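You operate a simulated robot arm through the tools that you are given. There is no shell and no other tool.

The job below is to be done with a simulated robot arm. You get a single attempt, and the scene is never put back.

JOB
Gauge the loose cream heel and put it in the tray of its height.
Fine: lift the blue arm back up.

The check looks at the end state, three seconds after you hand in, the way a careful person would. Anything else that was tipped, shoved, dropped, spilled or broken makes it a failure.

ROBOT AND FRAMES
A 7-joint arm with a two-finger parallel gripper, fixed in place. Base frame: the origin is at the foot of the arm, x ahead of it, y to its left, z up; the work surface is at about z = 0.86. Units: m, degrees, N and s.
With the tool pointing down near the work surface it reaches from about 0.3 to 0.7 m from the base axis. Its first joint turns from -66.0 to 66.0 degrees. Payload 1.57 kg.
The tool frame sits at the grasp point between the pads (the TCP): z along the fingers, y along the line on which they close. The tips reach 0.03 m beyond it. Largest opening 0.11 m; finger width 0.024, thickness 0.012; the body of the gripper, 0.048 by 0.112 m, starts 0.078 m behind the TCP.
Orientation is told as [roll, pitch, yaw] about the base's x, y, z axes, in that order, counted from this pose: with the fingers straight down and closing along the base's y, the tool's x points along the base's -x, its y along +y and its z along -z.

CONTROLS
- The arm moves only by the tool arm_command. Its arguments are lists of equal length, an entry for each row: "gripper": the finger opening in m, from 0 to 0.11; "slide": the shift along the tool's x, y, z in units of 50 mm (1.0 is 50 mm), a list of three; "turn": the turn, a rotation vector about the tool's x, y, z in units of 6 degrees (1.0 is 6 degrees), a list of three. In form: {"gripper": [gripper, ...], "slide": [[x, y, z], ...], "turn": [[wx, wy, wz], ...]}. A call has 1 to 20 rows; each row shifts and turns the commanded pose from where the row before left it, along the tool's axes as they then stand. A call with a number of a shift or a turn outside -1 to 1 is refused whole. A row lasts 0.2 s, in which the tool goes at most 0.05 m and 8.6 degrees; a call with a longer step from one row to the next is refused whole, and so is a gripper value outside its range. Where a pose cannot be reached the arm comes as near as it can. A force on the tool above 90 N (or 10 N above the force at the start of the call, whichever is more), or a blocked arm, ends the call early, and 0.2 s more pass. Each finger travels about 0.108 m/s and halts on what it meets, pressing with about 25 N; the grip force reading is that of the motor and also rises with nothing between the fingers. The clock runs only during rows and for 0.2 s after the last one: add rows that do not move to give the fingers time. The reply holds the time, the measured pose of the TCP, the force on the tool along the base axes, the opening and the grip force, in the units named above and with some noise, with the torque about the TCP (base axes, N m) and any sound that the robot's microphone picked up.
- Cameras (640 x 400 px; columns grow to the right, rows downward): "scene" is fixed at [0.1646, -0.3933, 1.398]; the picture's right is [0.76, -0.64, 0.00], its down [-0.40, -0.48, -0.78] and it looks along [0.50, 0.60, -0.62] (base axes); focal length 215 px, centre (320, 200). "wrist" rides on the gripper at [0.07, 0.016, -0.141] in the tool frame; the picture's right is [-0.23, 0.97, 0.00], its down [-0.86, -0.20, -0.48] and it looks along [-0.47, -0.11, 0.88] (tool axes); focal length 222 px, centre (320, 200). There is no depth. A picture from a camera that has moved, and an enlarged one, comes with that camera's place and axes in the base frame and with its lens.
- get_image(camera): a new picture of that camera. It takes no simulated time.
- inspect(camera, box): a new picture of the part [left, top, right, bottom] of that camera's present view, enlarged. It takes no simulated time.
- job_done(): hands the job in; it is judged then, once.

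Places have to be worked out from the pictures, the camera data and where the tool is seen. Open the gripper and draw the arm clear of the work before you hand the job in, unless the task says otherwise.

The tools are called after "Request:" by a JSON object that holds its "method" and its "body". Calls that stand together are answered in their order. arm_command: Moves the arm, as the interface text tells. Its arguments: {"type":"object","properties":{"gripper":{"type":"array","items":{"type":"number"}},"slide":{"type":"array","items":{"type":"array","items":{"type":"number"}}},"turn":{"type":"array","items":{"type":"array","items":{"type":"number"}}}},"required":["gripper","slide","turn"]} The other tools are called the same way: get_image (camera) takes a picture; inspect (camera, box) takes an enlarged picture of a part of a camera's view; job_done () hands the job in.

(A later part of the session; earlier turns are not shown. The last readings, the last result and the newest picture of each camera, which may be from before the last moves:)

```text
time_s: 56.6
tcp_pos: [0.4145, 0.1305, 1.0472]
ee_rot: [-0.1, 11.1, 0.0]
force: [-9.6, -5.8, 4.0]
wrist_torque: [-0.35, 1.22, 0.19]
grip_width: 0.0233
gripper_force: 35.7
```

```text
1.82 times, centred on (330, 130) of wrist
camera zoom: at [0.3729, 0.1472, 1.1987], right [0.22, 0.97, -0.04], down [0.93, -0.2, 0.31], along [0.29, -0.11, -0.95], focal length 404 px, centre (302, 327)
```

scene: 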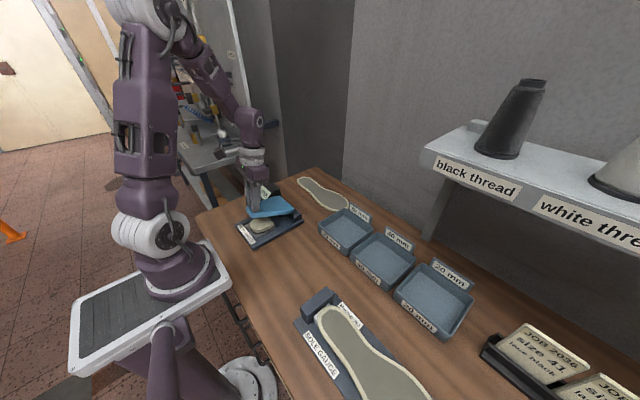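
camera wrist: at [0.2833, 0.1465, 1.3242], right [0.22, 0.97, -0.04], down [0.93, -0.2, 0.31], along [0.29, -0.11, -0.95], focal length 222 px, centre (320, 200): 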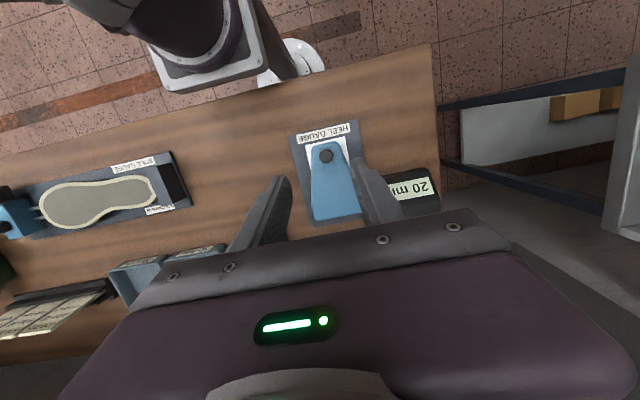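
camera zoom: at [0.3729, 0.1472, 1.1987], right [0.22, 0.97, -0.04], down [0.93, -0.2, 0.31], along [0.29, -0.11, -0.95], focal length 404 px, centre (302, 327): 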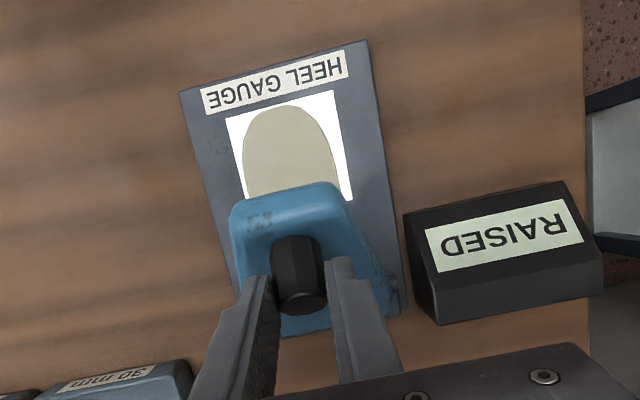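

At about 57°, display back to RAISED. Another 20°.

Request:
{"method": "arm_command", "body": {"gripper": [0.012, 0.012, 0.012, 0.012, 0.012, 0.012], "slide": [[-0.1651, -0.004, -0.0754], [-0.17, 0, -0.0637], [-0.174, 0, -0.0517], [-0.1772, 0, -0.0394], [-0.1795, 0, -0.028], [0, 0, 0]], "turn": [[0, 0, 0], [0, 0, 0], [0, 0, 0], [0, 0, 0], [0, 0, 0], [0, 0, 0]]}}

Request:
{"method": "inspect", "body": {"camera": "scene", "box": [230, 140, 330, 240]}}

Request:
{"method": "inspect", "body": {"camera": "wrist", "box": [230, 20, 430, 240]}}

```text
time_s: 58.0
tcp_pos: [0.4598, 0.13, 1.0512]
ee_rot: [0.2, 10.8, 0.0]
force: [1.1, 6.1, 4.0]
wrist_torque: [0.01, -0.04, 0.05]
grip_width: 0.0232
gripper_force: 36.4
```

```text
4.00 times, centred on (280, 190) of scene
camera zoom: at [0.1646, -0.3932, 1.3981], right [0.77, -0.64, 0.0], down [-0.4, -0.48, -0.78], along [0.5, 0.6, -0.62], focal length 859 px, centre (480, 240)
```

zoom: 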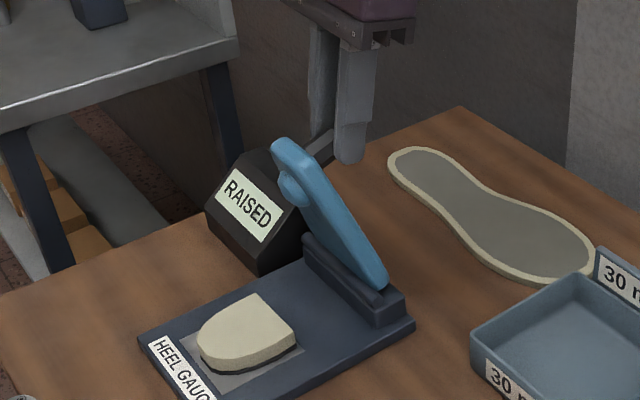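

```text
1.82 times, centred on (330, 130) of wrist
camera zoom: at [0.4183, 0.1468, 1.2018], right [0.22, 0.97, -0.04], down [0.93, -0.2, 0.31], along [0.29, -0.11, -0.95], focal length 404 px, centre (302, 327)
```

zoom: 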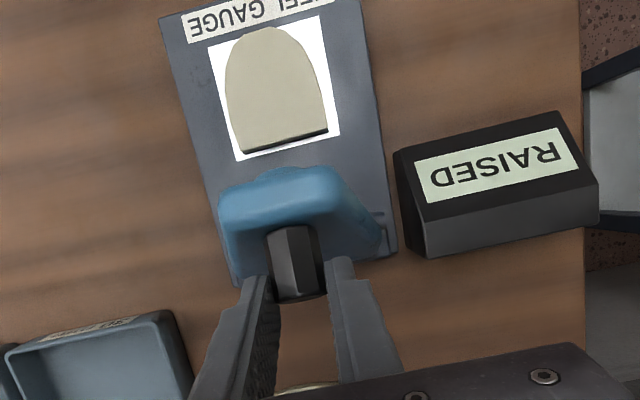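

Caution: the handle has crept about 10 mm out through the pads, leaving about 12 mm still gripped. It rotates inside the grip while I pull along its axis. From here I'll turn the tool together with the arm about the hinge so the pads no longer slip, starting with a small 9° move.

Request:
{"method": "arm_command", "body": {"gripper": [0.01, 0.01, 0.01, 0.01, 0.01, 0.01], "slide": [[-0.078, 0, -0.0055], [-0.105, 0, -0.0073], [-0.105, 0, -0.0073], [-0.105, 0, -0.0073], [-0.078, 0, -0.0055], [0, 0, 0]], "turn": [[0, 0.25, 0], [0, 0.333, 0], [0, 0.333, 0], [0, 0.333, 0], [0, 0.25, 0], [0, 0, 0]]}}

Request:
{"method": "inspect", "body": {"camera": "scene", "box": [230, 140, 330, 240]}}

Request:
{"method": "inspect", "body": {"camera": "wrist", "box": [230, 20, 430, 240]}}

```text
time_s: 59.4
tcp_pos: [0.4843, 0.1297, 1.0458]
ee_rot: [0.0, 20.1, 0.0]
force: [0.9, 15.3, -16.0]
wrist_torque: [0.21, -0.74, -0.2]
grip_width: 0.0232
gripper_force: 35.3
```

```text
4.00 times, centred on (280, 190) of scene
camera zoom: at [0.1648, -0.3928, 1.3981], right [0.77, -0.64, 0.0], down [-0.4, -0.48, -0.78], along [0.5, 0.6, -0.62], focal length 859 px, centre (480, 240)
```

zoom: 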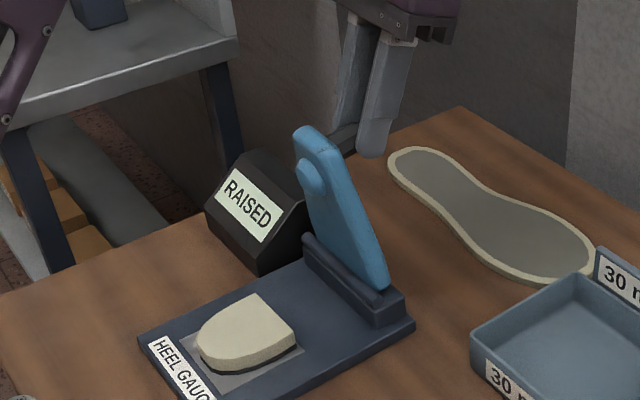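

```text
1.82 times, centred on (330, 130) of wrist
camera zoom: at [0.4666, 0.1468, 1.2022], right [0.21, 0.97, -0.08], down [0.97, -0.2, 0.16], along [0.14, -0.11, -0.98], focal length 404 px, centre (302, 327)
```

zoom: 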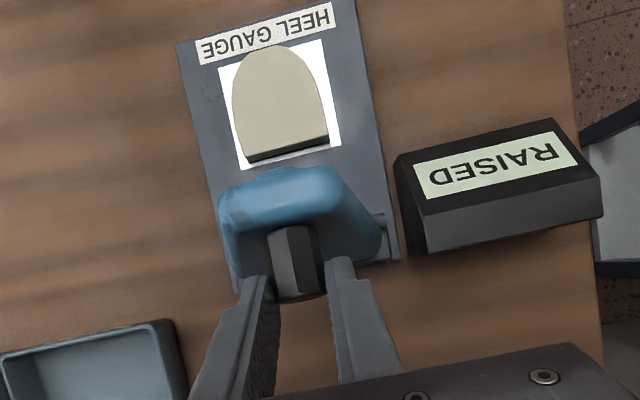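

The arm follows without further slip and is about 81° up. Continuing another 10° with the tool turning together.

Request:
{"method": "arm_command", "body": {"gripper": [0.01, 0.01, 0.01, 0.01, 0.01, 0.01], "slide": [[-0.078, 0.01, 0.0045], [-0.105, 0, -0.0073], [-0.105, 0, -0.0073], [-0.105, 0, -0.0073], [-0.105, 0, -0.0073], [0, 0, 0]], "turn": [[0, 0.25, 0], [0, 0.333, 0], [0, 0.333, 0], [0, 0.333, 0], [0, 0.333, 0], [0, 0, 0]]}}

Request:
{"method": "inspect", "body": {"camera": "scene", "box": [230, 140, 330, 240]}}

Request:
{"method": "inspect", "body": {"camera": "wrist", "box": [230, 20, 430, 240]}}

```text
time_s: 60.8
tcp_pos: [0.5076, 0.1293, 1.0385]
ee_rot: [-0.1, 29.7, 0.0]
force: [-8.7, 0.5, -23.9]
wrist_torque: [0.03, -0.22, 0.13]
grip_width: 0.0232
gripper_force: 36.0
```

```text
4.00 times, centred on (280, 190) of scene
camera zoom: at [0.1647, -0.3932, 1.398], right [0.76, -0.64, 0.0], down [-0.4, -0.48, -0.78], along [0.5, 0.6, -0.62], focal length 859 px, centre (480, 240)
```

zoom: 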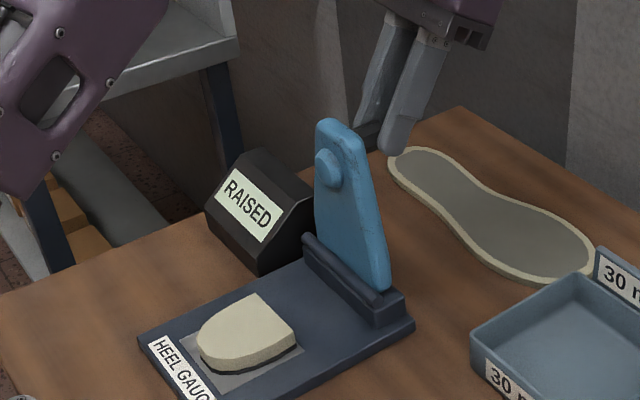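

```text
1.82 times, centred on (330, 130) of wrist
camera zoom: at [0.5158, 0.1472, 1.1952], right [0.2, 0.97, -0.11], down [0.98, -0.2, -0.01], along [-0.03, -0.11, -0.99], focal length 404 px, centre (302, 327)
```

zoom: 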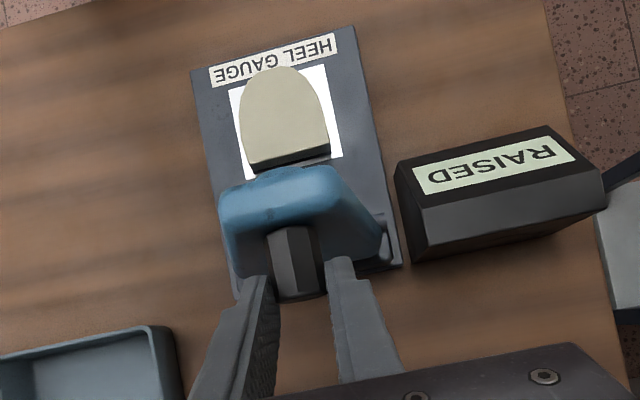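

Arm is about vertical now and a radial pull of -24 N has built up, so I'll lower 0.8 mm and turn another 8°, toward the backward rest position.

Request:
{"method": "arm_command", "body": {"gripper": [0.01, 0.01, 0.01, 0.01, 0.01, 0.01], "slide": [[-0.008, 0, 0.014], [-0.105, 0, -0.0073], [-0.105, 0, -0.0073], [-0.105, 0, -0.0073], [-0.105, 0, -0.0073], [0, 0, 0]], "turn": [[0, 0, 0], [0, 0.333, 0], [0, 0.333, 0], [0, 0.333, 0], [0, 0.333, 0], [0, 0, 0]]}}

Request:
{"method": "inspect", "body": {"camera": "scene", "box": [230, 140, 330, 240]}}

Request:
{"method": "inspect", "body": {"camera": "wrist", "box": [230, 20, 430, 240]}}

```text
time_s: 62.2
tcp_pos: [0.5209, 0.1301, 1.0307]
ee_rot: [0.1, 35.2, 0.0]
force: [6.6, 8.5, 21.1]
wrist_torque: [0.16, 0.79, 0.06]
grip_width: 0.0232
gripper_force: 35.9
out of reach, approached as far as the arm can: row 5
```

```text
4.00 times, centred on (280, 190) of scene
camera zoom: at [0.1645, -0.3932, 1.3981], right [0.77, -0.64, 0.0], down [-0.4, -0.48, -0.78], along [0.5, 0.6, -0.62], focal length 859 px, centre (480, 240)
```

zoom: 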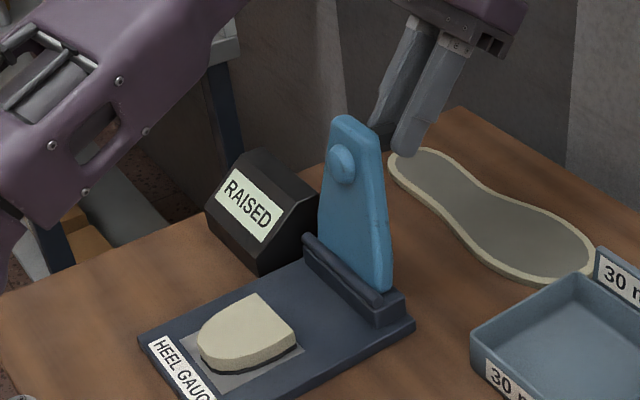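

```text
1.82 times, centred on (330, 130) of wrist
camera zoom: at [0.5461, 0.1468, 1.1861], right [0.19, 0.97, -0.13], down [0.97, -0.2, -0.1], along [-0.13, -0.11, -0.99], focal length 404 px, centre (302, 327)
```

zoom: 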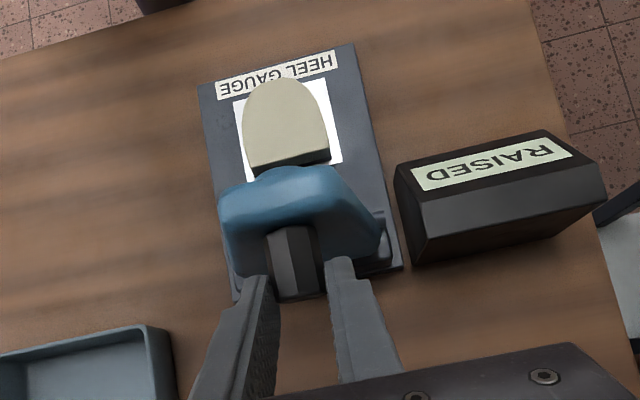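

Row 5 hit the reach limit, but the arm now leans back past vertical, within a degree or two of its original rest (display RAISED). I'll open the gripper so it settles back against its stop, without moving the tool.

Request:
{"method": "arm_command", "body": {"gripper": [0.02, 0.026, 0.032, 0.04, 0.05, 0.06, 0.06], "slide": [[0, 0, 0], [0, 0, 0], [0, 0, 0], [0, 0, 0], [0, 0, 0], [0, 0, 0], [0, 0, 0]], "turn": [[0, 0, 0], [0, 0, 0], [0, 0, 0], [0, 0, 0], [0, 0, 0], [0, 0, 0], [0, 0, 0]]}}

Request:
{"method": "inspect", "body": {"camera": "scene", "box": [240, 160, 320, 240]}}

Request:
{"method": "inspect", "body": {"camera": "wrist", "box": [230, 20, 430, 240]}}

```text
time_s: 63.8
tcp_pos: [0.5204, 0.1296, 1.0301]
ee_rot: [0.0, 35.5, 0.0]
force: [0.4, -0.9, 0.5]
wrist_torque: [0.0, 0.02, 0.0]
grip_width: 0.0598
gripper_force: 0.1
```

```text
5.00 times, centred on (280, 200) of scene
camera zoom: at [0.1646, -0.3933, 1.398], right [0.76, -0.64, 0.0], down [-0.4, -0.48, -0.78], along [0.5, 0.6, -0.62], focal length 1073 px, centre (520, 200)
```

zoom: 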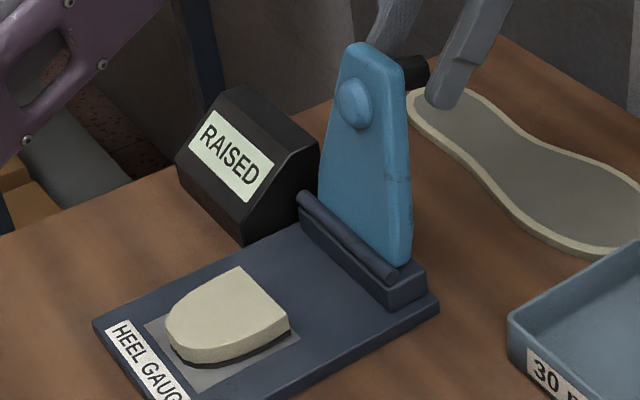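

```text
1.82 times, centred on (330, 130) of wrist
camera zoom: at [0.5462, 0.1464, 1.1852], right [0.19, 0.97, -0.13], down [0.97, -0.2, -0.11], along [-0.13, -0.11, -0.99], focal length 404 px, centre (302, 327)
```

zoom: 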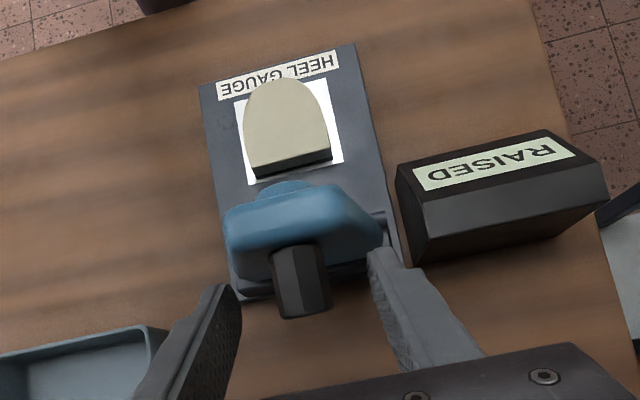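

The blue arm is back in exactly its original raised position and the display reads RAISED. I'll rotate the tool back toward vertical (tips swing away from the arm), then rise.

Request:
{"method": "arm_command", "body": {"gripper": [0.06, 0.06, 0.06, 0.06, 0.06], "slide": [[0, 0, 0], [0, 0, 0], [0, 0, 0], [0, 0, 0], [0, 0, 0]], "turn": [[0, -0.9, 0], [0, -1, 0], [0, -1, 0], [0, -1, 0], [0, 0, 0]]}}

Request:
{"method": "inspect", "body": {"camera": "scene", "box": [240, 140, 340, 240]}}

Request:
{"method": "inspect", "body": {"camera": "wrist", "box": [230, 20, 430, 240]}}

```text
time_s: 65.0
tcp_pos: [0.5221, 0.13, 1.0296]
ee_rot: [0.0, 14.0, 0.0]
force: [-0.1, -1.1, 0.8]
wrist_torque: [0.04, 0.0, 0.0]
grip_width: 0.0604
gripper_force: 0.1
```

```text
4.00 times, centred on (290, 190) of scene
camera zoom: at [0.1646, -0.3933, 1.398], right [0.76, -0.64, 0.0], down [-0.4, -0.48, -0.78], along [0.5, 0.6, -0.62], focal length 859 px, centre (440, 240)
```

zoom: 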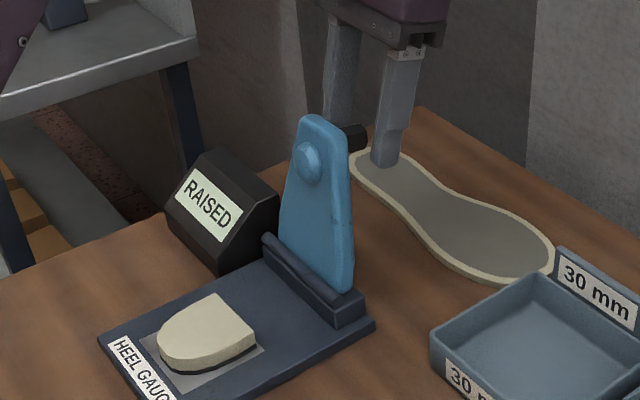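

```text
1.82 times, centred on (330, 130) of wrist
camera zoom: at [0.4878, 0.1467, 1.183], right [0.22, 0.97, -0.06], down [0.95, -0.2, 0.26], along [0.24, -0.11, -0.96], focal length 404 px, centre (302, 327)
```

zoom: 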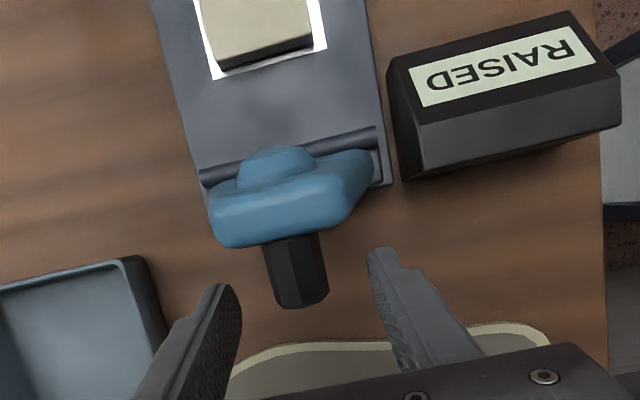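

The tool is clear of the handle. I'll retreat up along the tool axis and straighten to vertical.

Request:
{"method": "arm_command", "body": {"gripper": [0.06, 0.06, 0.06, 0.06, 0.06, 0.06, 0.06, 0.06], "slide": [[0, 0, -0.4], [0, 0, -0.8], [0, 0, -0.9], [0, 0, -0.9], [0, 0, 0], [0, 0, 0], [0, 0, 0], [0, 0, 0]], "turn": [[0, 0, 0], [0, 0, 0], [0, 0, 0], [0, 0, 0], [0, -0.8, 0], [0, -0.8, 0], [0, -0.75, 0], [0, 0, 0]]}}

Request:
{"method": "inspect", "body": {"camera": "scene", "box": [240, 140, 340, 240]}}

```text
time_s: 66.8
tcp_pos: [0.5519, 0.1292, 1.1543]
ee_rot: [0.0, 0.0, 0.1]
force: [0.5, 0.2, -0.1]
wrist_torque: [0.02, -0.04, 0.01]
grip_width: 0.0602
gripper_force: 0.1
out of reach, approached as far as the arm can: row 4
```

```text
4.00 times, centred on (290, 190) of scene
camera zoom: at [0.1646, -0.3933, 1.398], right [0.76, -0.64, 0.0], down [-0.4, -0.48, -0.78], along [0.5, 0.6, -0.62], focal length 859 px, centre (440, 240)
```

zoom: 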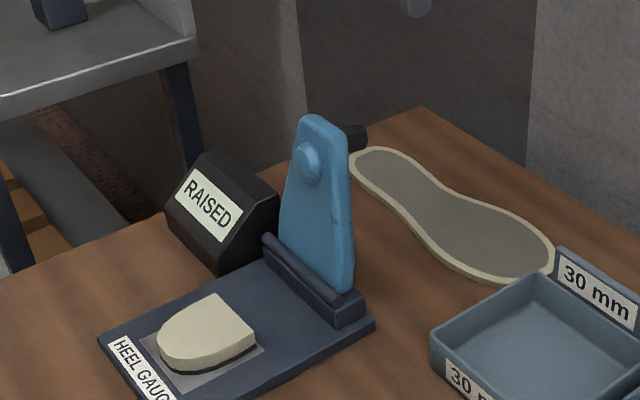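

Arm at rest and heel undisturbed. I'll rise a bit, open wider and traverse back over the blue arm to above the heel.

Request:
{"method": "arm_command", "body": {"gripper": [0.06, 0.07, 0.08, 0.09, 0.095, 0.095, 0.095, 0.095, 0.095], "slide": [[0, 0, -0.6], [0.4, 0, 0], [0.7, 0, 0], [0.8, 0, 0], [0.8, 0, 0], [0.8, 0, 0], [0.4, 0, 0], [0, 0, 0], [0, 0, 0]], "turn": [[0, 0, 0], [0, 0, 0], [0, 0, 0], [0, 0, 0], [0, 0, 0], [0, 0, 0], [0, 0, 0], [0, 0, 0], [0, 0, 0]]}}

Request:
{"method": "get_image", "body": {"camera": "wrist"}}

Request:
{"method": "inspect", "body": {"camera": "wrist", "box": [270, 60, 390, 180]}}

```text
time_s: 68.8
tcp_pos: [0.3576, 0.1286, 1.1831]
ee_rot: [0.0, 0.0, 0.0]
force: [0.4, 0.3, 0.1]
wrist_torque: [0.01, 0.0, -0.01]
grip_width: 0.095
gripper_force: 0.1
```

```text
taken
camera wrist: at [0.288, 0.1465, 1.3238], right [0.23, 0.97, 0.0], down [0.86, -0.2, 0.48], along [0.47, -0.11, -0.88], focal length 222 px, centre (320, 200)
```

wrist: 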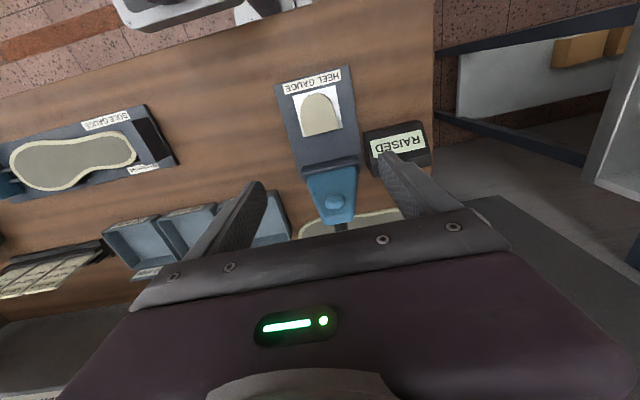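

```text
3.33 times, centred on (330, 120) of wrist
camera zoom: at [0.288, 0.1465, 1.3238], right [0.23, 0.97, 0.0], down [0.86, -0.2, 0.48], along [0.47, -0.11, -0.88], focal length 740 px, centre (287, 467)
```

zoom: 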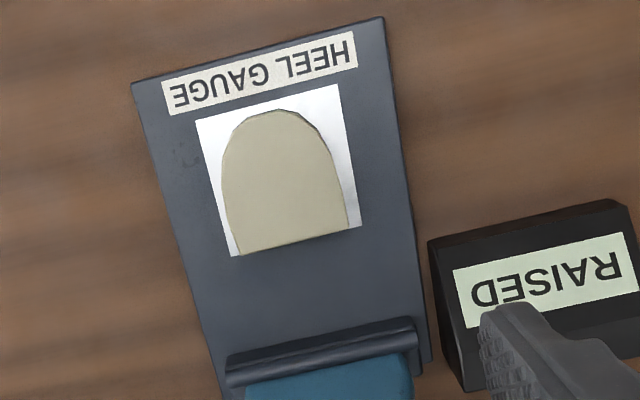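

The heel sits square on the pad: flat edge 16.5 mm ahead of the TCP and centred in y within 1 mm. I'll shift 5 mm back to the earlier grip spot and descend to just above grip height.

Request:
{"method": "arm_command", "body": {"gripper": [0.095, 0.095, 0.095, 0.095, 0.095, 0.095, 0.095, 0.095, 0.095], "slide": [[0.1, -0.02, 0.6], [0, 0, 0.8], [0, 0, 0.8], [0, 0, 0.8], [0, 0, 0.8], [0, 0, 0.8], [0, 0, 0.6], [0, 0, 0.2], [0, 0, 0]], "turn": [[0, 0, 0], [0, 0, 0], [0, 0, 0], [0, 0, 0], [0, 0, 0], [0, 0, 0], [0, 0, 0], [0, 0, 0], [0, 0, 0]]}}

Request:
{"method": "inspect", "body": {"camera": "wrist", "box": [220, 50, 420, 240]}}

Request:
{"method": "inspect", "body": {"camera": "scene", "box": [230, 190, 310, 250]}}

```text
time_s: 70.8
tcp_pos: [0.3526, 0.1293, 0.9114]
ee_rot: [0.0, 0.0, 0.0]
force: [-0.1, 0.2, -0.8]
wrist_torque: [0.0, -0.01, 0.0]
grip_width: 0.095
gripper_force: 0.0
```

```text
2.11 times, centred on (320, 145) of wrist
camera zoom: at [0.283, 0.1459, 1.0508], right [0.23, 0.97, 0.0], down [0.86, -0.2, 0.48], along [0.47, -0.11, -0.88], focal length 468 px, centre (320, 316)
```

zoom: 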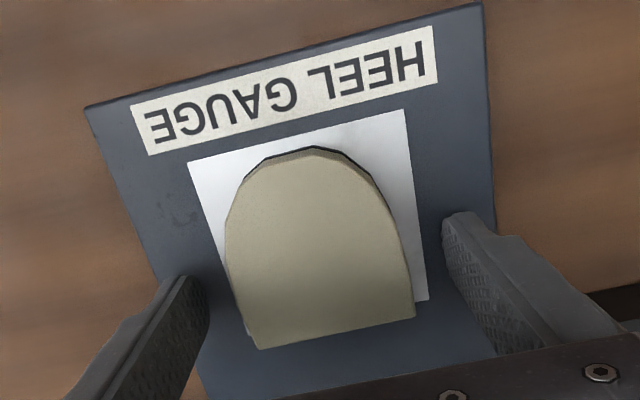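

```text
6.67 times, centred on (270, 220) of scene
camera zoom: at [0.1646, -0.3933, 1.398], right [0.76, -0.64, 0.0], down [-0.4, -0.48, -0.78], along [0.5, 0.6, -0.62], focal length 1431 px, centre (653, 67)
```

zoom: 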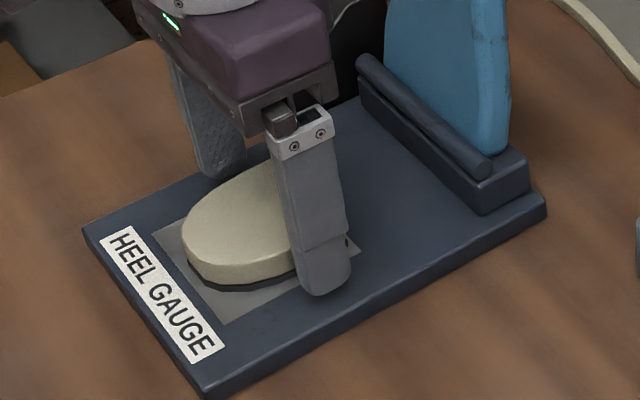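

Aligned as before. I'll lower 4.5 mm more and close on the heel.

Request:
{"method": "arm_command", "body": {"gripper": [0.095, 0.095, 0.095, 0.08, 0.07, 0.06, 0.045, 0.04, 0.04, 0.04], "slide": [[0, 0, 0.05], [0, 0, 0.04], [0, 0, 0], [0, 0, 0], [0, 0, 0], [0, 0, 0], [0, 0, 0], [0, 0, 0], [0, 0, 0], [0, 0, 0]], "turn": [[0, 0, 0], [0, 0, 0], [0, 0, 0], [0, 0, 0], [0, 0, 0], [0, 0, 0], [0, 0, 0], [0, 0, 0], [0, 0, 0], [0, 0, 0]]}}

Request:
{"method": "arm_command", "body": {"gripper": [0.04, 0.04, 0.04, 0.04, 0.04, 0.04], "slide": [[0, 0, -0.04], [0, 0, -0.06], [0, 0, -0.06], [0, 0, -0.07], [0, 0, -0.07], [0, 0, 0]], "turn": [[0, 0, 0], [0, 0, 0], [0, 0, 0], [0, 0, 0], [0, 0, 0], [0, 0, 0]]}}

Request:
{"method": "inspect", "body": {"camera": "wrist", "box": [220, 50, 420, 240]}}

Request:
{"method": "inspect", "body": {"camera": "scene", "box": [230, 190, 310, 250]}}

```text
time_s: 73.0
tcp_pos: [0.3512, 0.1294, 0.906]
ee_rot: [0.0, 0.0, 0.0]
force: [0.1, 0.3, 0.3]
wrist_torque: [0.0, -0.02, -0.01]
grip_width: 0.0655
gripper_force: 25.4
```

```text
time_s: 74.4
tcp_pos: [0.3512, 0.1276, 0.9231]
ee_rot: [0.0, 0.0, 0.0]
force: [-0.4, -0.1, -0.8]
wrist_torque: [-0.04, -0.02, 0.03]
grip_width: 0.0657
gripper_force: 25.1
```

```text
2.11 times, centred on (320, 145) of wrist
camera zoom: at [0.2812, 0.1443, 1.0637], right [0.23, 0.97, 0.0], down [0.86, -0.2, 0.48], along [0.47, -0.11, -0.88], focal length 468 px, centre (320, 316)
```

zoom: 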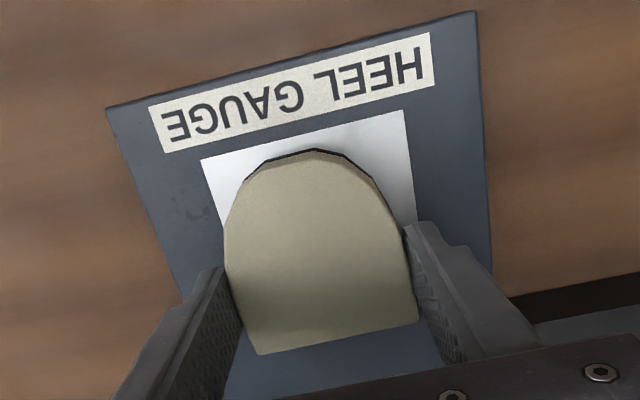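

```text
6.67 times, centred on (270, 220) of scene
camera zoom: at [0.1646, -0.3933, 1.398], right [0.76, -0.64, 0.0], down [-0.4, -0.48, -0.78], along [0.5, 0.6, -0.62], focal length 1431 px, centre (653, 67)
```

zoom: 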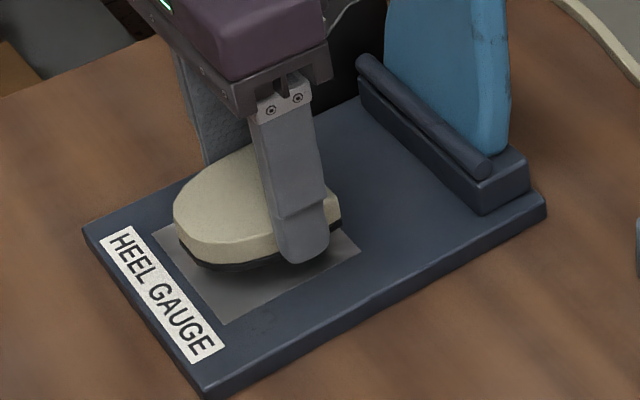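

The heel is held again (65.6 mm, 25 N) and off the pad. I'll lift well clear and carry it in -y, away from the blue arm.

Request:
{"method": "arm_command", "body": {"gripper": [0.04, 0.04, 0.04, 0.04, 0.04, 0.04, 0.04, 0.04, 0.04, 0.04, 0.04], "slide": [[0, 0, -0.3], [0, 0, -0.6], [0, 0, -0.7], [0, 0, -0.6], [0, -0.3, 0], [0, -0.6, 0], [0, -0.7, 0], [0, -0.7, 0], [0, -0.7, 0], [0, -0.5, 0], [0, 0, 0]], "turn": [[0, 0, 0], [0, 0, 0], [0, 0, 0], [0, 0, 0], [0, 0, 0], [0, 0, 0], [0, 0, 0], [0, 0, 0], [0, 0, 0], [0, 0, 0], [0, 0, 0]]}}

Request:
{"method": "get_image", "body": {"camera": "scene"}}

Request:
{"method": "get_image", "body": {"camera": "wrist"}}

```text
time_s: 76.8
tcp_pos: [0.3515, -0.0476, 1.0294]
ee_rot: [0.0, 0.0, 0.1]
force: [-0.2, 0.7, 0.3]
wrist_torque: [0.01, 0.01, 0.01]
grip_width: 0.0656
gripper_force: 25.2
```

```text
taken
```

scene: 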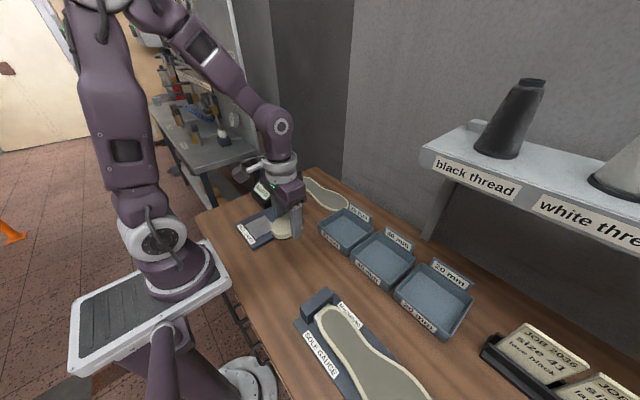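

```text
taken
camera wrist: at [0.2818, -0.0303, 1.1709], right [0.23, 0.97, 0.0], down [0.86, -0.2, 0.48], along [0.47, -0.11, -0.88], focal length 222 px, centre (320, 200)
```

wrist: 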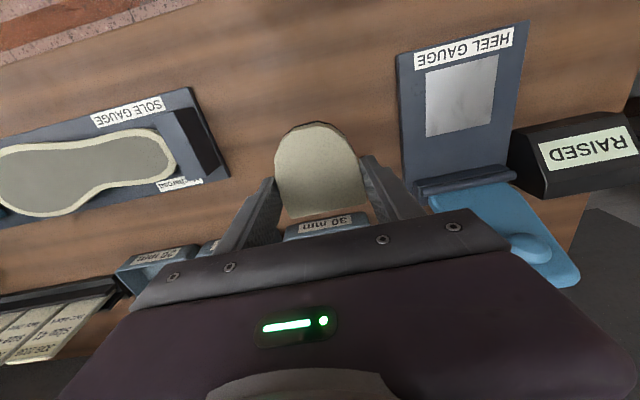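

The heel is secure, and the gauge and display look as they did at the start. I'll carry it diagonally to just short of the 20 mm tray at height 1.03 and look.

Request:
{"method": "arm_command", "body": {"gripper": [0.04, 0.04, 0.04, 0.04, 0.04, 0.04, 0.04, 0.04, 0.04, 0.04, 0.04, 0.04, 0.04, 0.04], "slide": [[-0.1, -0.25, 0], [-0.2, -0.45, 0], [-0.22, -0.55, 0], [-0.22, -0.55, 0], [-0.22, -0.55, 0], [-0.22, -0.55, 0], [-0.22, -0.55, 0], [-0.22, -0.55, 0], [-0.22, -0.55, 0], [-0.22, -0.55, 0], [-0.22, -0.55, 0], [-0.2, -0.5, 0], [-0.12, -0.3, 0], [0, 0, 0]], "turn": [[0, 0, 0], [0, 0, 0], [0, 0, 0], [0, 0, 0], [0, 0, 0], [0, 0, 0], [0, 0, 0], [0, 0, 0], [0, 0, 0], [0, 0, 0], [0, 0, 0], [0, 0, 0], [0, 0, 0], [0, 0, 0]]}}

Request:
{"method": "get_image", "body": {"camera": "scene"}}

Request:
{"method": "get_image", "body": {"camera": "wrist"}}

```text
time_s: 79.8
tcp_pos: [0.4805, -0.3698, 1.0319]
ee_rot: [0.0, 0.0, 0.0]
force: [0.0, -0.7, -0.4]
wrist_torque: [0.01, 0.03, 0.04]
grip_width: 0.0654
gripper_force: 24.8
```

```text
taken
```

scene: 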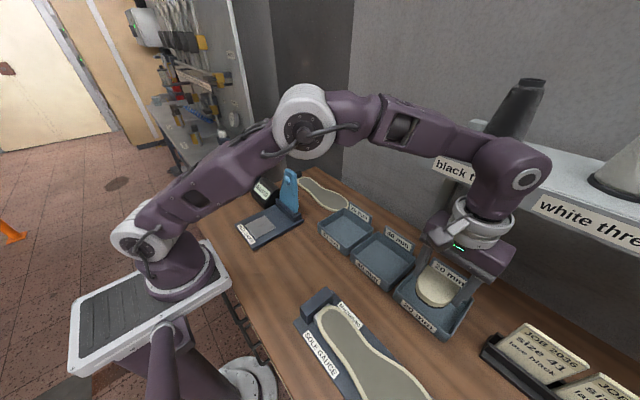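

```text
taken
camera wrist: at [0.4101, -0.3525, 1.1734], right [0.23, 0.97, 0.0], down [0.86, -0.2, 0.48], along [0.47, -0.11, -0.88], focal length 222 px, centre (320, 200)
```

wrist: 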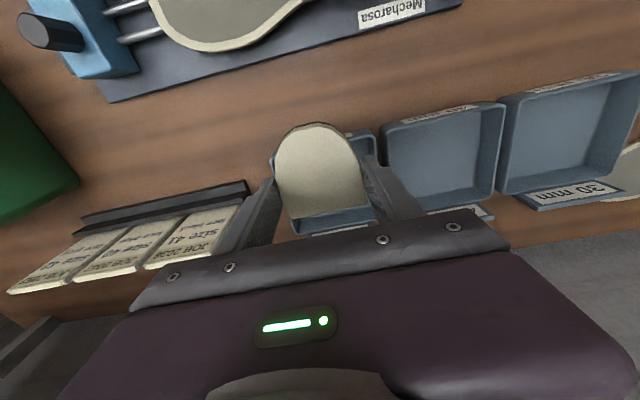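

Before going further I need to check the shelf: triangulating its label from two views puts its front edge at about x≈0.556, z≈1.2, which overhangs the back of the 20 mm tray. I'll zoom in on the wrist and shelf.

Request:
{"method": "inspect", "body": {"camera": "scene", "box": [400, 100, 600, 300]}}

Request:
{"method": "inspect", "body": {"camera": "scene", "box": [360, 220, 500, 350]}}

Request:
{"method": "inspect", "body": {"camera": "wrist", "box": [0, 60, 400, 260]}}

```text
2.00 times, centred on (500, 200) of scene
camera zoom: at [0.1646, -0.3933, 1.398], right [0.76, -0.64, 0.0], down [-0.4, -0.48, -0.78], along [0.5, 0.6, -0.62], focal length 429 px, centre (-40, 200)
```

zoom: 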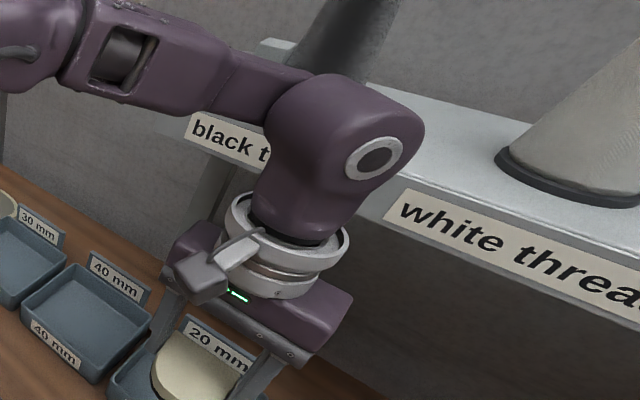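

```text
3.08 times, centred on (430, 285) of scene
camera zoom: at [0.1646, -0.3933, 1.398], right [0.76, -0.64, 0.0], down [-0.4, -0.48, -0.78], along [0.5, 0.6, -0.62], focal length 661 px, centre (-18, -62)
```

zoom: 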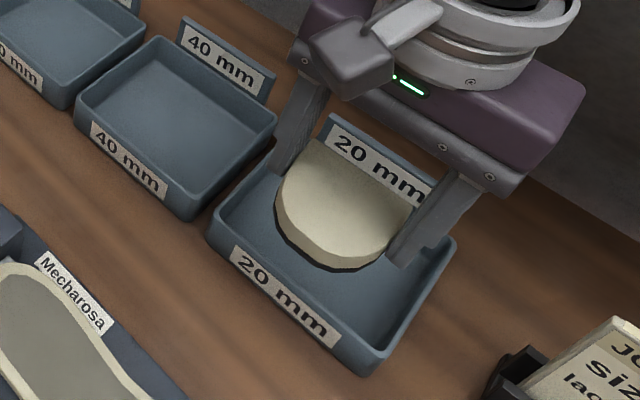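

```text
1.60 times, centred on (200, 160) of wrist
camera zoom: at [0.4101, -0.3525, 1.1734], right [0.23, 0.97, 0.0], down [0.86, -0.2, 0.48], along [0.47, -0.11, -0.88], focal length 355 px, centre (512, 264)
```

zoom: 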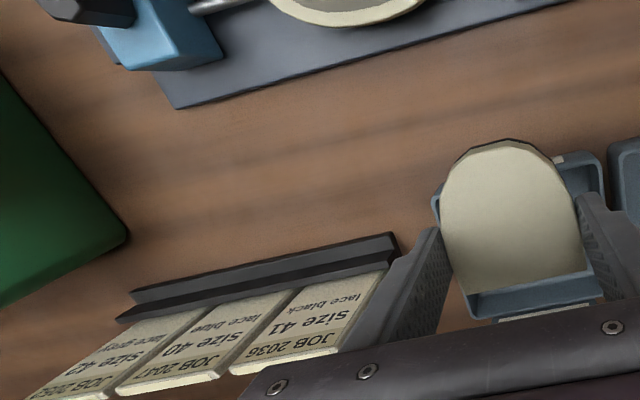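

The shelf front edge is at about x≈0.545 and z≈1.20–1.23, over the tray's rear. With a vertical tool over the tray centre the wrist would hit it. I'll go back, set the heel on free table near (0.42, -0.06) and re-grip it with the tool leaning about 25°, so the wrist stays in front of the shelf with the heel level.

Request:
{"method": "arm_command", "body": {"gripper": [0.04, 0.04, 0.04, 0.04, 0.04, 0.04, 0.04, 0.04, 0.04, 0.04, 0.04, 0.04, 0.04, 0.04, 0.04], "slide": [[0.3, 0, 0], [0.5, 0.1, 0], [0.41, 0.4, 0], [0, 0.55, 0], [0, 0.6, 0], [0, 0.6, 0], [0, 0.6, 0], [0, 0.6, 0], [0, 0.6, 0], [0, 0.6, 0], [0, 0.6, 0], [0, 0.45, 0], [0, 0.3, 0], [0, 0.2, 0], [0, 0, 0]], "turn": [[0, 0, 0], [0, 0, 0], [0, 0, 0], [0, 0, 0], [0, 0, 0], [0, 0, 0], [0, 0, 0], [0, 0, 0], [0, 0, 0], [0, 0, 0], [0, 0, 0], [0, 0, 0], [0, 0, 0], [0, 0, 0], [0, 0, 0]]}}

Request:
{"method": "get_image", "body": {"camera": "scene"}}

Request:
{"method": "get_image", "body": {"camera": "wrist"}}

```text
time_s: 83.0
tcp_pos: [0.42, -0.0598, 1.0353]
ee_rot: [0.0, 0.0, 0.0]
force: [0.3, 0.2, -0.7]
wrist_torque: [0.02, 0.02, 0.0]
grip_width: 0.0653
gripper_force: 24.8
```

```text
taken
```

scene: 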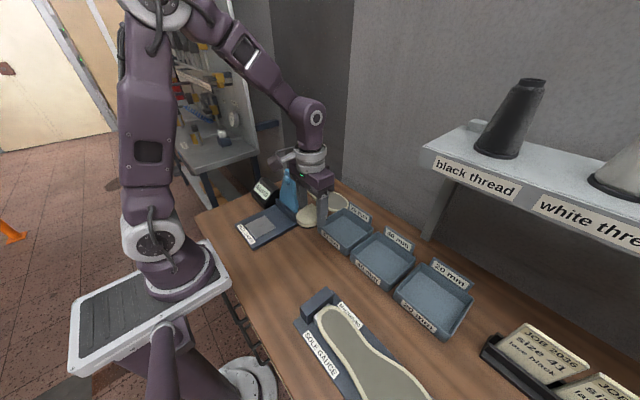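

```text
taken
camera wrist: at [0.3496, -0.0426, 1.1746], right [0.23, 0.97, 0.0], down [0.86, -0.2, 0.48], along [0.47, -0.11, -0.88], focal length 222 px, centre (320, 200)
```

wrist: 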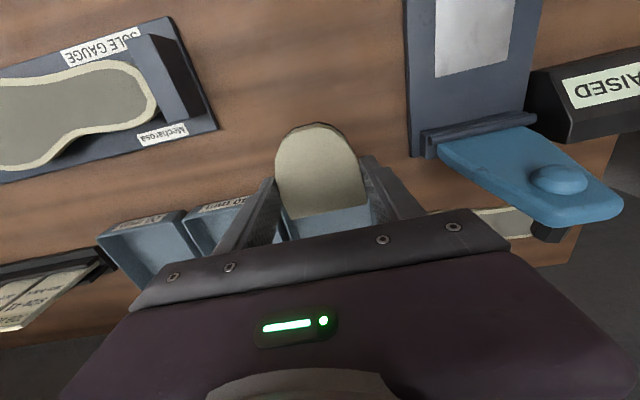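

Free table below. I'll lower to a few mm above the table, then creep to contact.

Request:
{"method": "arm_command", "body": {"gripper": [0.04, 0.04, 0.04, 0.04, 0.04, 0.04, 0.04], "slide": [[0, 0, 0.4], [0, 0, 0.6], [0, 0, 0.6], [0, 0, 0.6], [0, 0, 0.3], [0, 0, 0.2], [0, 0, 0]], "turn": [[0, 0, 0], [0, 0, 0], [0, 0, 0], [0, 0, 0], [0, 0, 0], [0, 0, 0], [0, 0, 0]]}}

Request:
{"method": "arm_command", "body": {"gripper": [0.04, 0.04, 0.04, 0.04], "slide": [[0, 0, 0.03], [0, 0, 0.03], [0, 0, 0], [0, 0, 0]], "turn": [[0, 0, 0], [0, 0, 0], [0, 0, 0], [0, 0, 0]]}}

```text
time_s: 84.6
tcp_pos: [0.4209, -0.0585, 0.8986]
ee_rot: [0.1, 0.1, 0.0]
force: [0.4, -2.0, -1.3]
wrist_torque: [0.01, 0.0, 0.01]
grip_width: 0.0655
gripper_force: 24.9
```

```text
time_s: 85.6
tcp_pos: [0.4208, -0.059, 0.8963]
ee_rot: [0.1, 0.0, 0.0]
force: [-0.6, 0.3, -0.2]
wrist_torque: [-0.02, 0.02, 0.0]
grip_width: 0.0655
gripper_force: 25.1
```

No contact yet at about 0.896. I'll lower in 1.5 mm steps.

Request:
{"method": "arm_command", "body": {"gripper": [0.04, 0.04, 0.04], "slide": [[0, 0, 0.03], [0, 0, 0.02], [0, 0, 0]], "turn": [[0, 0, 0], [0, 0, 0], [0, 0, 0]]}}

Request:
{"method": "arm_command", "body": {"gripper": [0.04, 0.04, 0.04], "slide": [[0, 0, 0.02], [0, 0, 0], [0, 0, 0]], "turn": [[0, 0, 0], [0, 0, 0], [0, 0, 0]]}}

```text
time_s: 86.4
tcp_pos: [0.4214, -0.0607, 0.8931]
ee_rot: [0.0, 0.1, -0.1]
force: [0.5, 0.1, -1.0]
wrist_torque: [0.02, 0.02, 0.04]
grip_width: 0.0656
gripper_force: 25.2
```

```text
time_s: 87.2
tcp_pos: [0.4222, -0.0604, 0.8915]
ee_rot: [0.1, 0.0, 0.1]
force: [-6.3, 0.9, 33.4]
wrist_torque: [0.04, -0.03, 0.03]
grip_width: 0.0656
gripper_force: 25.2
```

Contact (33 N). I'll ease up 1 mm, open slowly and look.

Request:
{"method": "arm_command", "body": {"gripper": [0.04, 0.06, 0.066, 0.07, 0.075, 0.085, 0.095, 0.095], "slide": [[0, 0, -0.02], [0, 0, 0], [0, 0, 0], [0, 0, 0], [0, 0, 0], [0, 0, 0], [0, 0, 0], [0, 0, 0]], "turn": [[0, 0, 0], [0, 0, 0], [0, 0, 0], [0, 0, 0], [0, 0, 0], [0, 0, 0], [0, 0, 0], [0, 0, 0]]}}

Request:
{"method": "inspect", "body": {"camera": "wrist", "box": [220, 50, 420, 240]}}

Request:
{"method": "inspect", "body": {"camera": "scene", "box": [270, 190, 370, 270]}}

```text
time_s: 89.0
tcp_pos: [0.422, -0.0601, 0.8921]
ee_rot: [0.0, 0.0, 0.1]
force: [0.9, 0.1, 0.1]
wrist_torque: [0.01, 0.03, -0.02]
grip_width: 0.095
gripper_force: 0.1
```

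```text
2.11 times, centred on (320, 145) of wrist
camera zoom: at [0.3516, -0.0431, 1.0327], right [0.23, 0.97, 0.0], down [0.86, -0.2, 0.48], along [0.47, -0.11, -0.88], focal length 468 px, centre (320, 316)
```

zoom: 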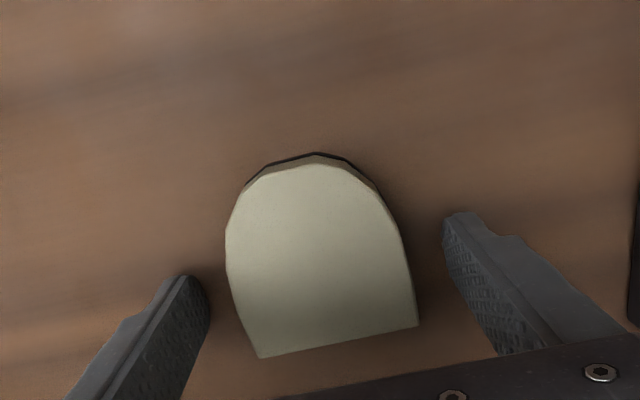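

```text
5.00 times, centred on (320, 230) of scene
camera zoom: at [0.1646, -0.3933, 1.398], right [0.76, -0.64, 0.0], down [-0.4, -0.48, -0.78], along [0.5, 0.6, -0.62], focal length 1073 px, centre (320, 50)
```

zoom: 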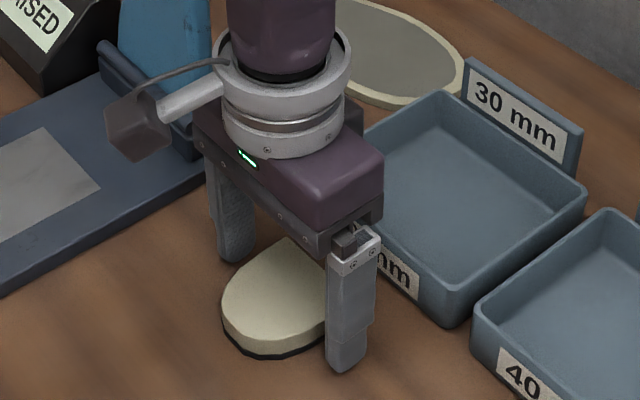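

The heel lies flat on the table, flat edge at x≈0.443, centred at y≈-0.060. I'll rise 60 mm, shift back 11 mm and tilt the tool 25° so the fingers point outward.

Request:
{"method": "arm_command", "body": {"gripper": [0.095, 0.095, 0.095, 0.095, 0.095, 0.095, 0.095, 0.095, 0.095], "slide": [[0, 0, -0.4], [0, 0, -0.8], [0.23, 0, 0], [0, 0, 0], [0, 0, 0], [0, 0, 0], [0, 0, 0], [0, 0, 0], [0, 0, 0]], "turn": [[0, 0, 0], [0, 0, 0], [0, 0, 0], [0, -0.8333, 0], [0, -0.8333, 0], [0, -0.8333, 0], [0, -0.8333, 0], [0, -0.8333, 0], [0, 0, 0]]}}

Request:
{"method": "get_image", "body": {"camera": "wrist"}}

Request:
{"method": "inspect", "body": {"camera": "scene", "box": [240, 160, 380, 280]}}

```text
time_s: 91.0
tcp_pos: [0.4088, -0.0607, 0.9534]
ee_rot: [0.0, -25.0, 0.0]
force: [0.0, 0.4, -0.4]
wrist_torque: [-0.03, -0.01, 0.0]
grip_width: 0.0953
gripper_force: 0.1
```

```text
taken
camera wrist: at [0.2862, -0.0429, 1.0503], right [0.21, 0.97, 0.1], down [0.57, -0.2, 0.8], along [0.79, -0.11, -0.6], focal length 222 px, centre (320, 200)
```

wrist: 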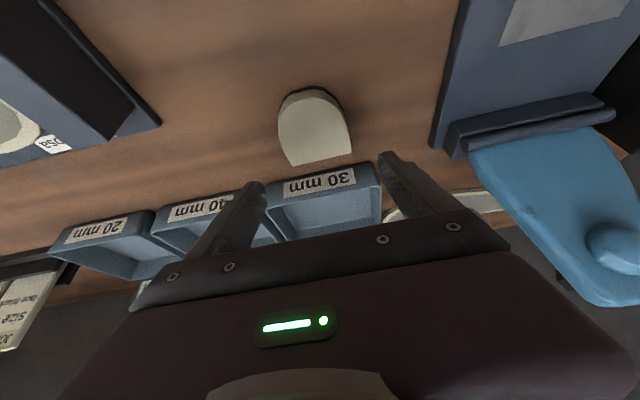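

```text
3.33 times, centred on (310, 220) of scene
camera zoom: at [0.1646, -0.3933, 1.398], right [0.76, -0.64, 0.0], down [-0.4, -0.48, -0.78], along [0.5, 0.6, -0.62], focal length 716 px, centre (353, 133)
```

zoom: 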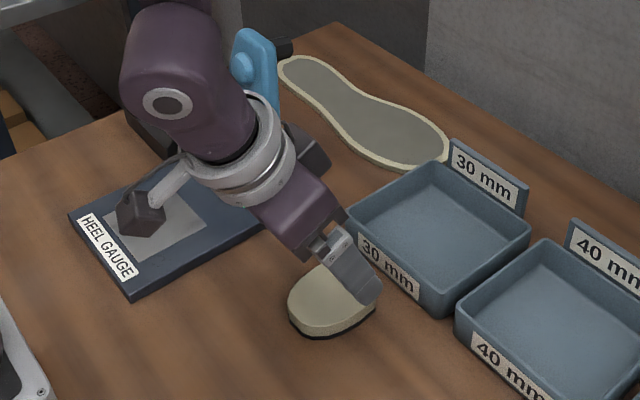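

The tilted pose is fine. I'll descend vertically 57 mm, which keeps the lowest finger corners just above the table, and check before closing.

Request:
{"method": "arm_command", "body": {"gripper": [0.095, 0.095, 0.095, 0.095, 0.095], "slide": [[0.16, 0, 0.343], [0.16, 0, 0.343], [0.11, 0, 0.236], [0.0518, 0, 0.111], [0, 0, 0]], "turn": [[0, 0, 0], [0, 0, 0], [0, 0, 0], [0, 0, 0], [0, 0, 0]]}}

Request:
{"method": "inspect", "body": {"camera": "wrist", "box": [220, 50, 420, 240]}}

Request:
{"method": "inspect", "body": {"camera": "scene", "box": [280, 200, 360, 270]}}

```text
time_s: 92.2
tcp_pos: [0.4091, -0.0603, 0.8949]
ee_rot: [0.0, -25.0, 0.0]
force: [0.0, -0.3, -0.2]
wrist_torque: [-0.02, -0.02, 0.0]
grip_width: 0.095
gripper_force: 0.0
```

```text
2.11 times, centred on (320, 145) of wrist
camera zoom: at [0.2853, -0.043, 0.9923], right [0.21, 0.97, 0.1], down [0.57, -0.2, 0.8], along [0.79, -0.11, -0.6], focal length 468 px, centre (320, 316)
```

zoom: 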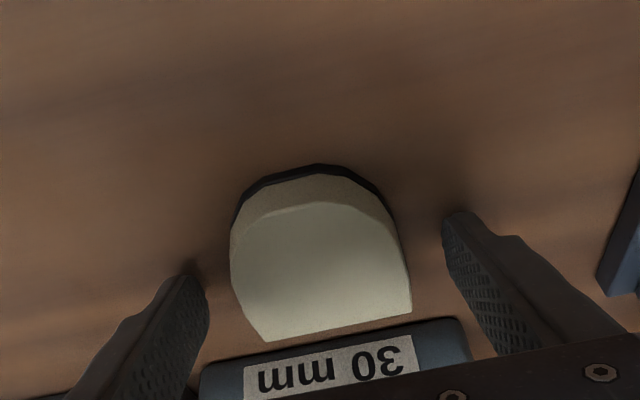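

```text
5.71 times, centred on (320, 235) of scene
camera zoom: at [0.1646, -0.3933, 1.398], right [0.76, -0.64, 0.0], down [-0.4, -0.48, -0.78], along [0.5, 0.6, -0.62], focal length 1227 px, centre (320, 0)
```

zoom: 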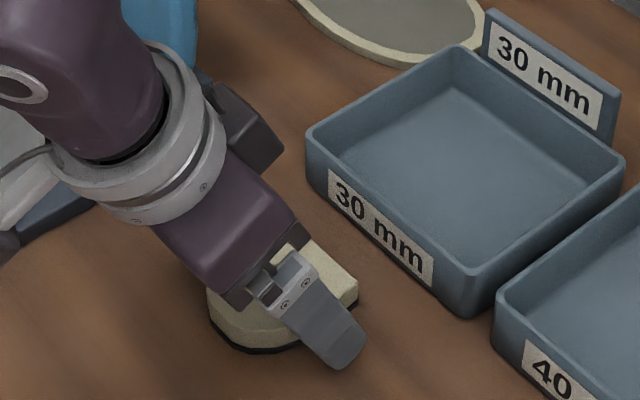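

Fingers straddle the heel without contact. I'll close, then lift 15 mm and verify.

Request:
{"method": "arm_command", "body": {"gripper": [0.085, 0.075, 0.065, 0.05, 0.04, 0.04, 0.04, 0.04], "slide": [[0, 0, 0], [0, 0, 0], [0, 0, 0], [0, 0, 0], [0, 0, 0], [0, 0, 0], [0, 0, 0], [0, 0, 0]], "turn": [[0, 0, 0], [0, 0, 0], [0, 0, 0], [0, 0, 0], [0, 0, 0], [0, 0, 0], [0, 0, 0], [0, 0, 0]]}}

Request:
{"method": "arm_command", "body": {"gripper": [0.04, 0.04, 0.04, 0.04, 0.04, 0.04], "slide": [[-0.017, 0, -0.036], [-0.025, 0, -0.054], [-0.025, 0, -0.054], [-0.03, 0, -0.063], [-0.03, 0, -0.063], [0, 0, 0]], "turn": [[0, 0, 0], [0, 0, 0], [0, 0, 0], [0, 0, 0], [0, 0, 0], [0, 0, 0]]}}

Request:
{"method": "inspect", "body": {"camera": "wrist", "box": [220, 50, 420, 240]}}

Request:
{"method": "inspect", "body": {"camera": "scene", "box": [280, 200, 360, 270]}}

```text
time_s: 94.0
tcp_pos: [0.4092, -0.0601, 0.895]
ee_rot: [-0.1, -24.9, 0.0]
force: [-0.4, 0.6, 0.9]
wrist_torque: [0.02, 0.0, 0.03]
grip_width: 0.0654
gripper_force: 25.1
```

```text
time_s: 95.4
tcp_pos: [0.4092, -0.0605, 0.9108]
ee_rot: [0.0, -25.1, 0.0]
force: [-0.5, -0.1, -0.3]
wrist_torque: [-0.01, 0.03, 0.04]
grip_width: 0.0654
gripper_force: 24.8
```

```text
2.11 times, centred on (320, 145) of wrist
camera zoom: at [0.2859, -0.0428, 1.0088], right [0.21, 0.97, 0.1], down [0.57, -0.2, 0.79], along [0.79, -0.11, -0.6], focal length 468 px, centre (320, 316)
```

zoom: 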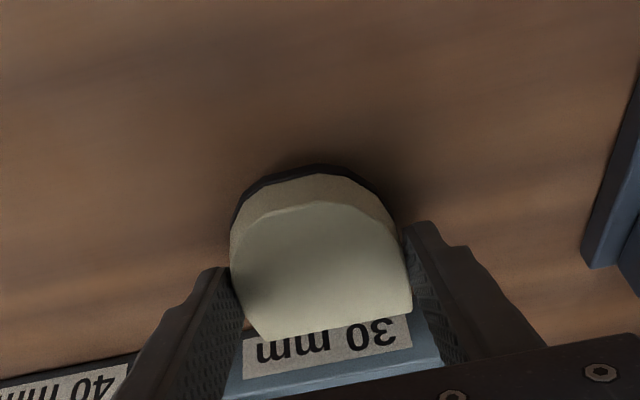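

```text
5.71 times, centred on (320, 235) of scene
camera zoom: at [0.1646, -0.3933, 1.398], right [0.76, -0.64, 0.0], down [-0.4, -0.48, -0.78], along [0.5, 0.6, -0.62], focal length 1227 px, centre (320, 0)
```

zoom: 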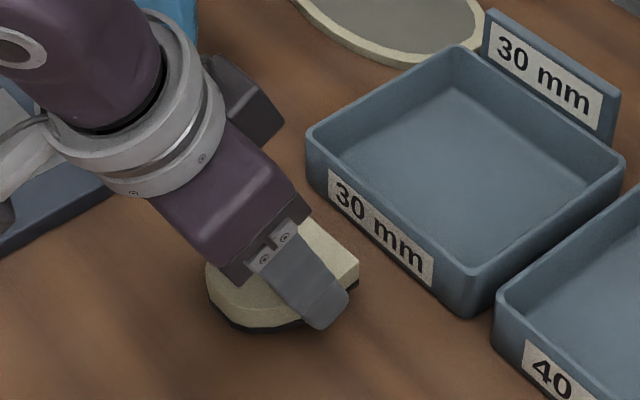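

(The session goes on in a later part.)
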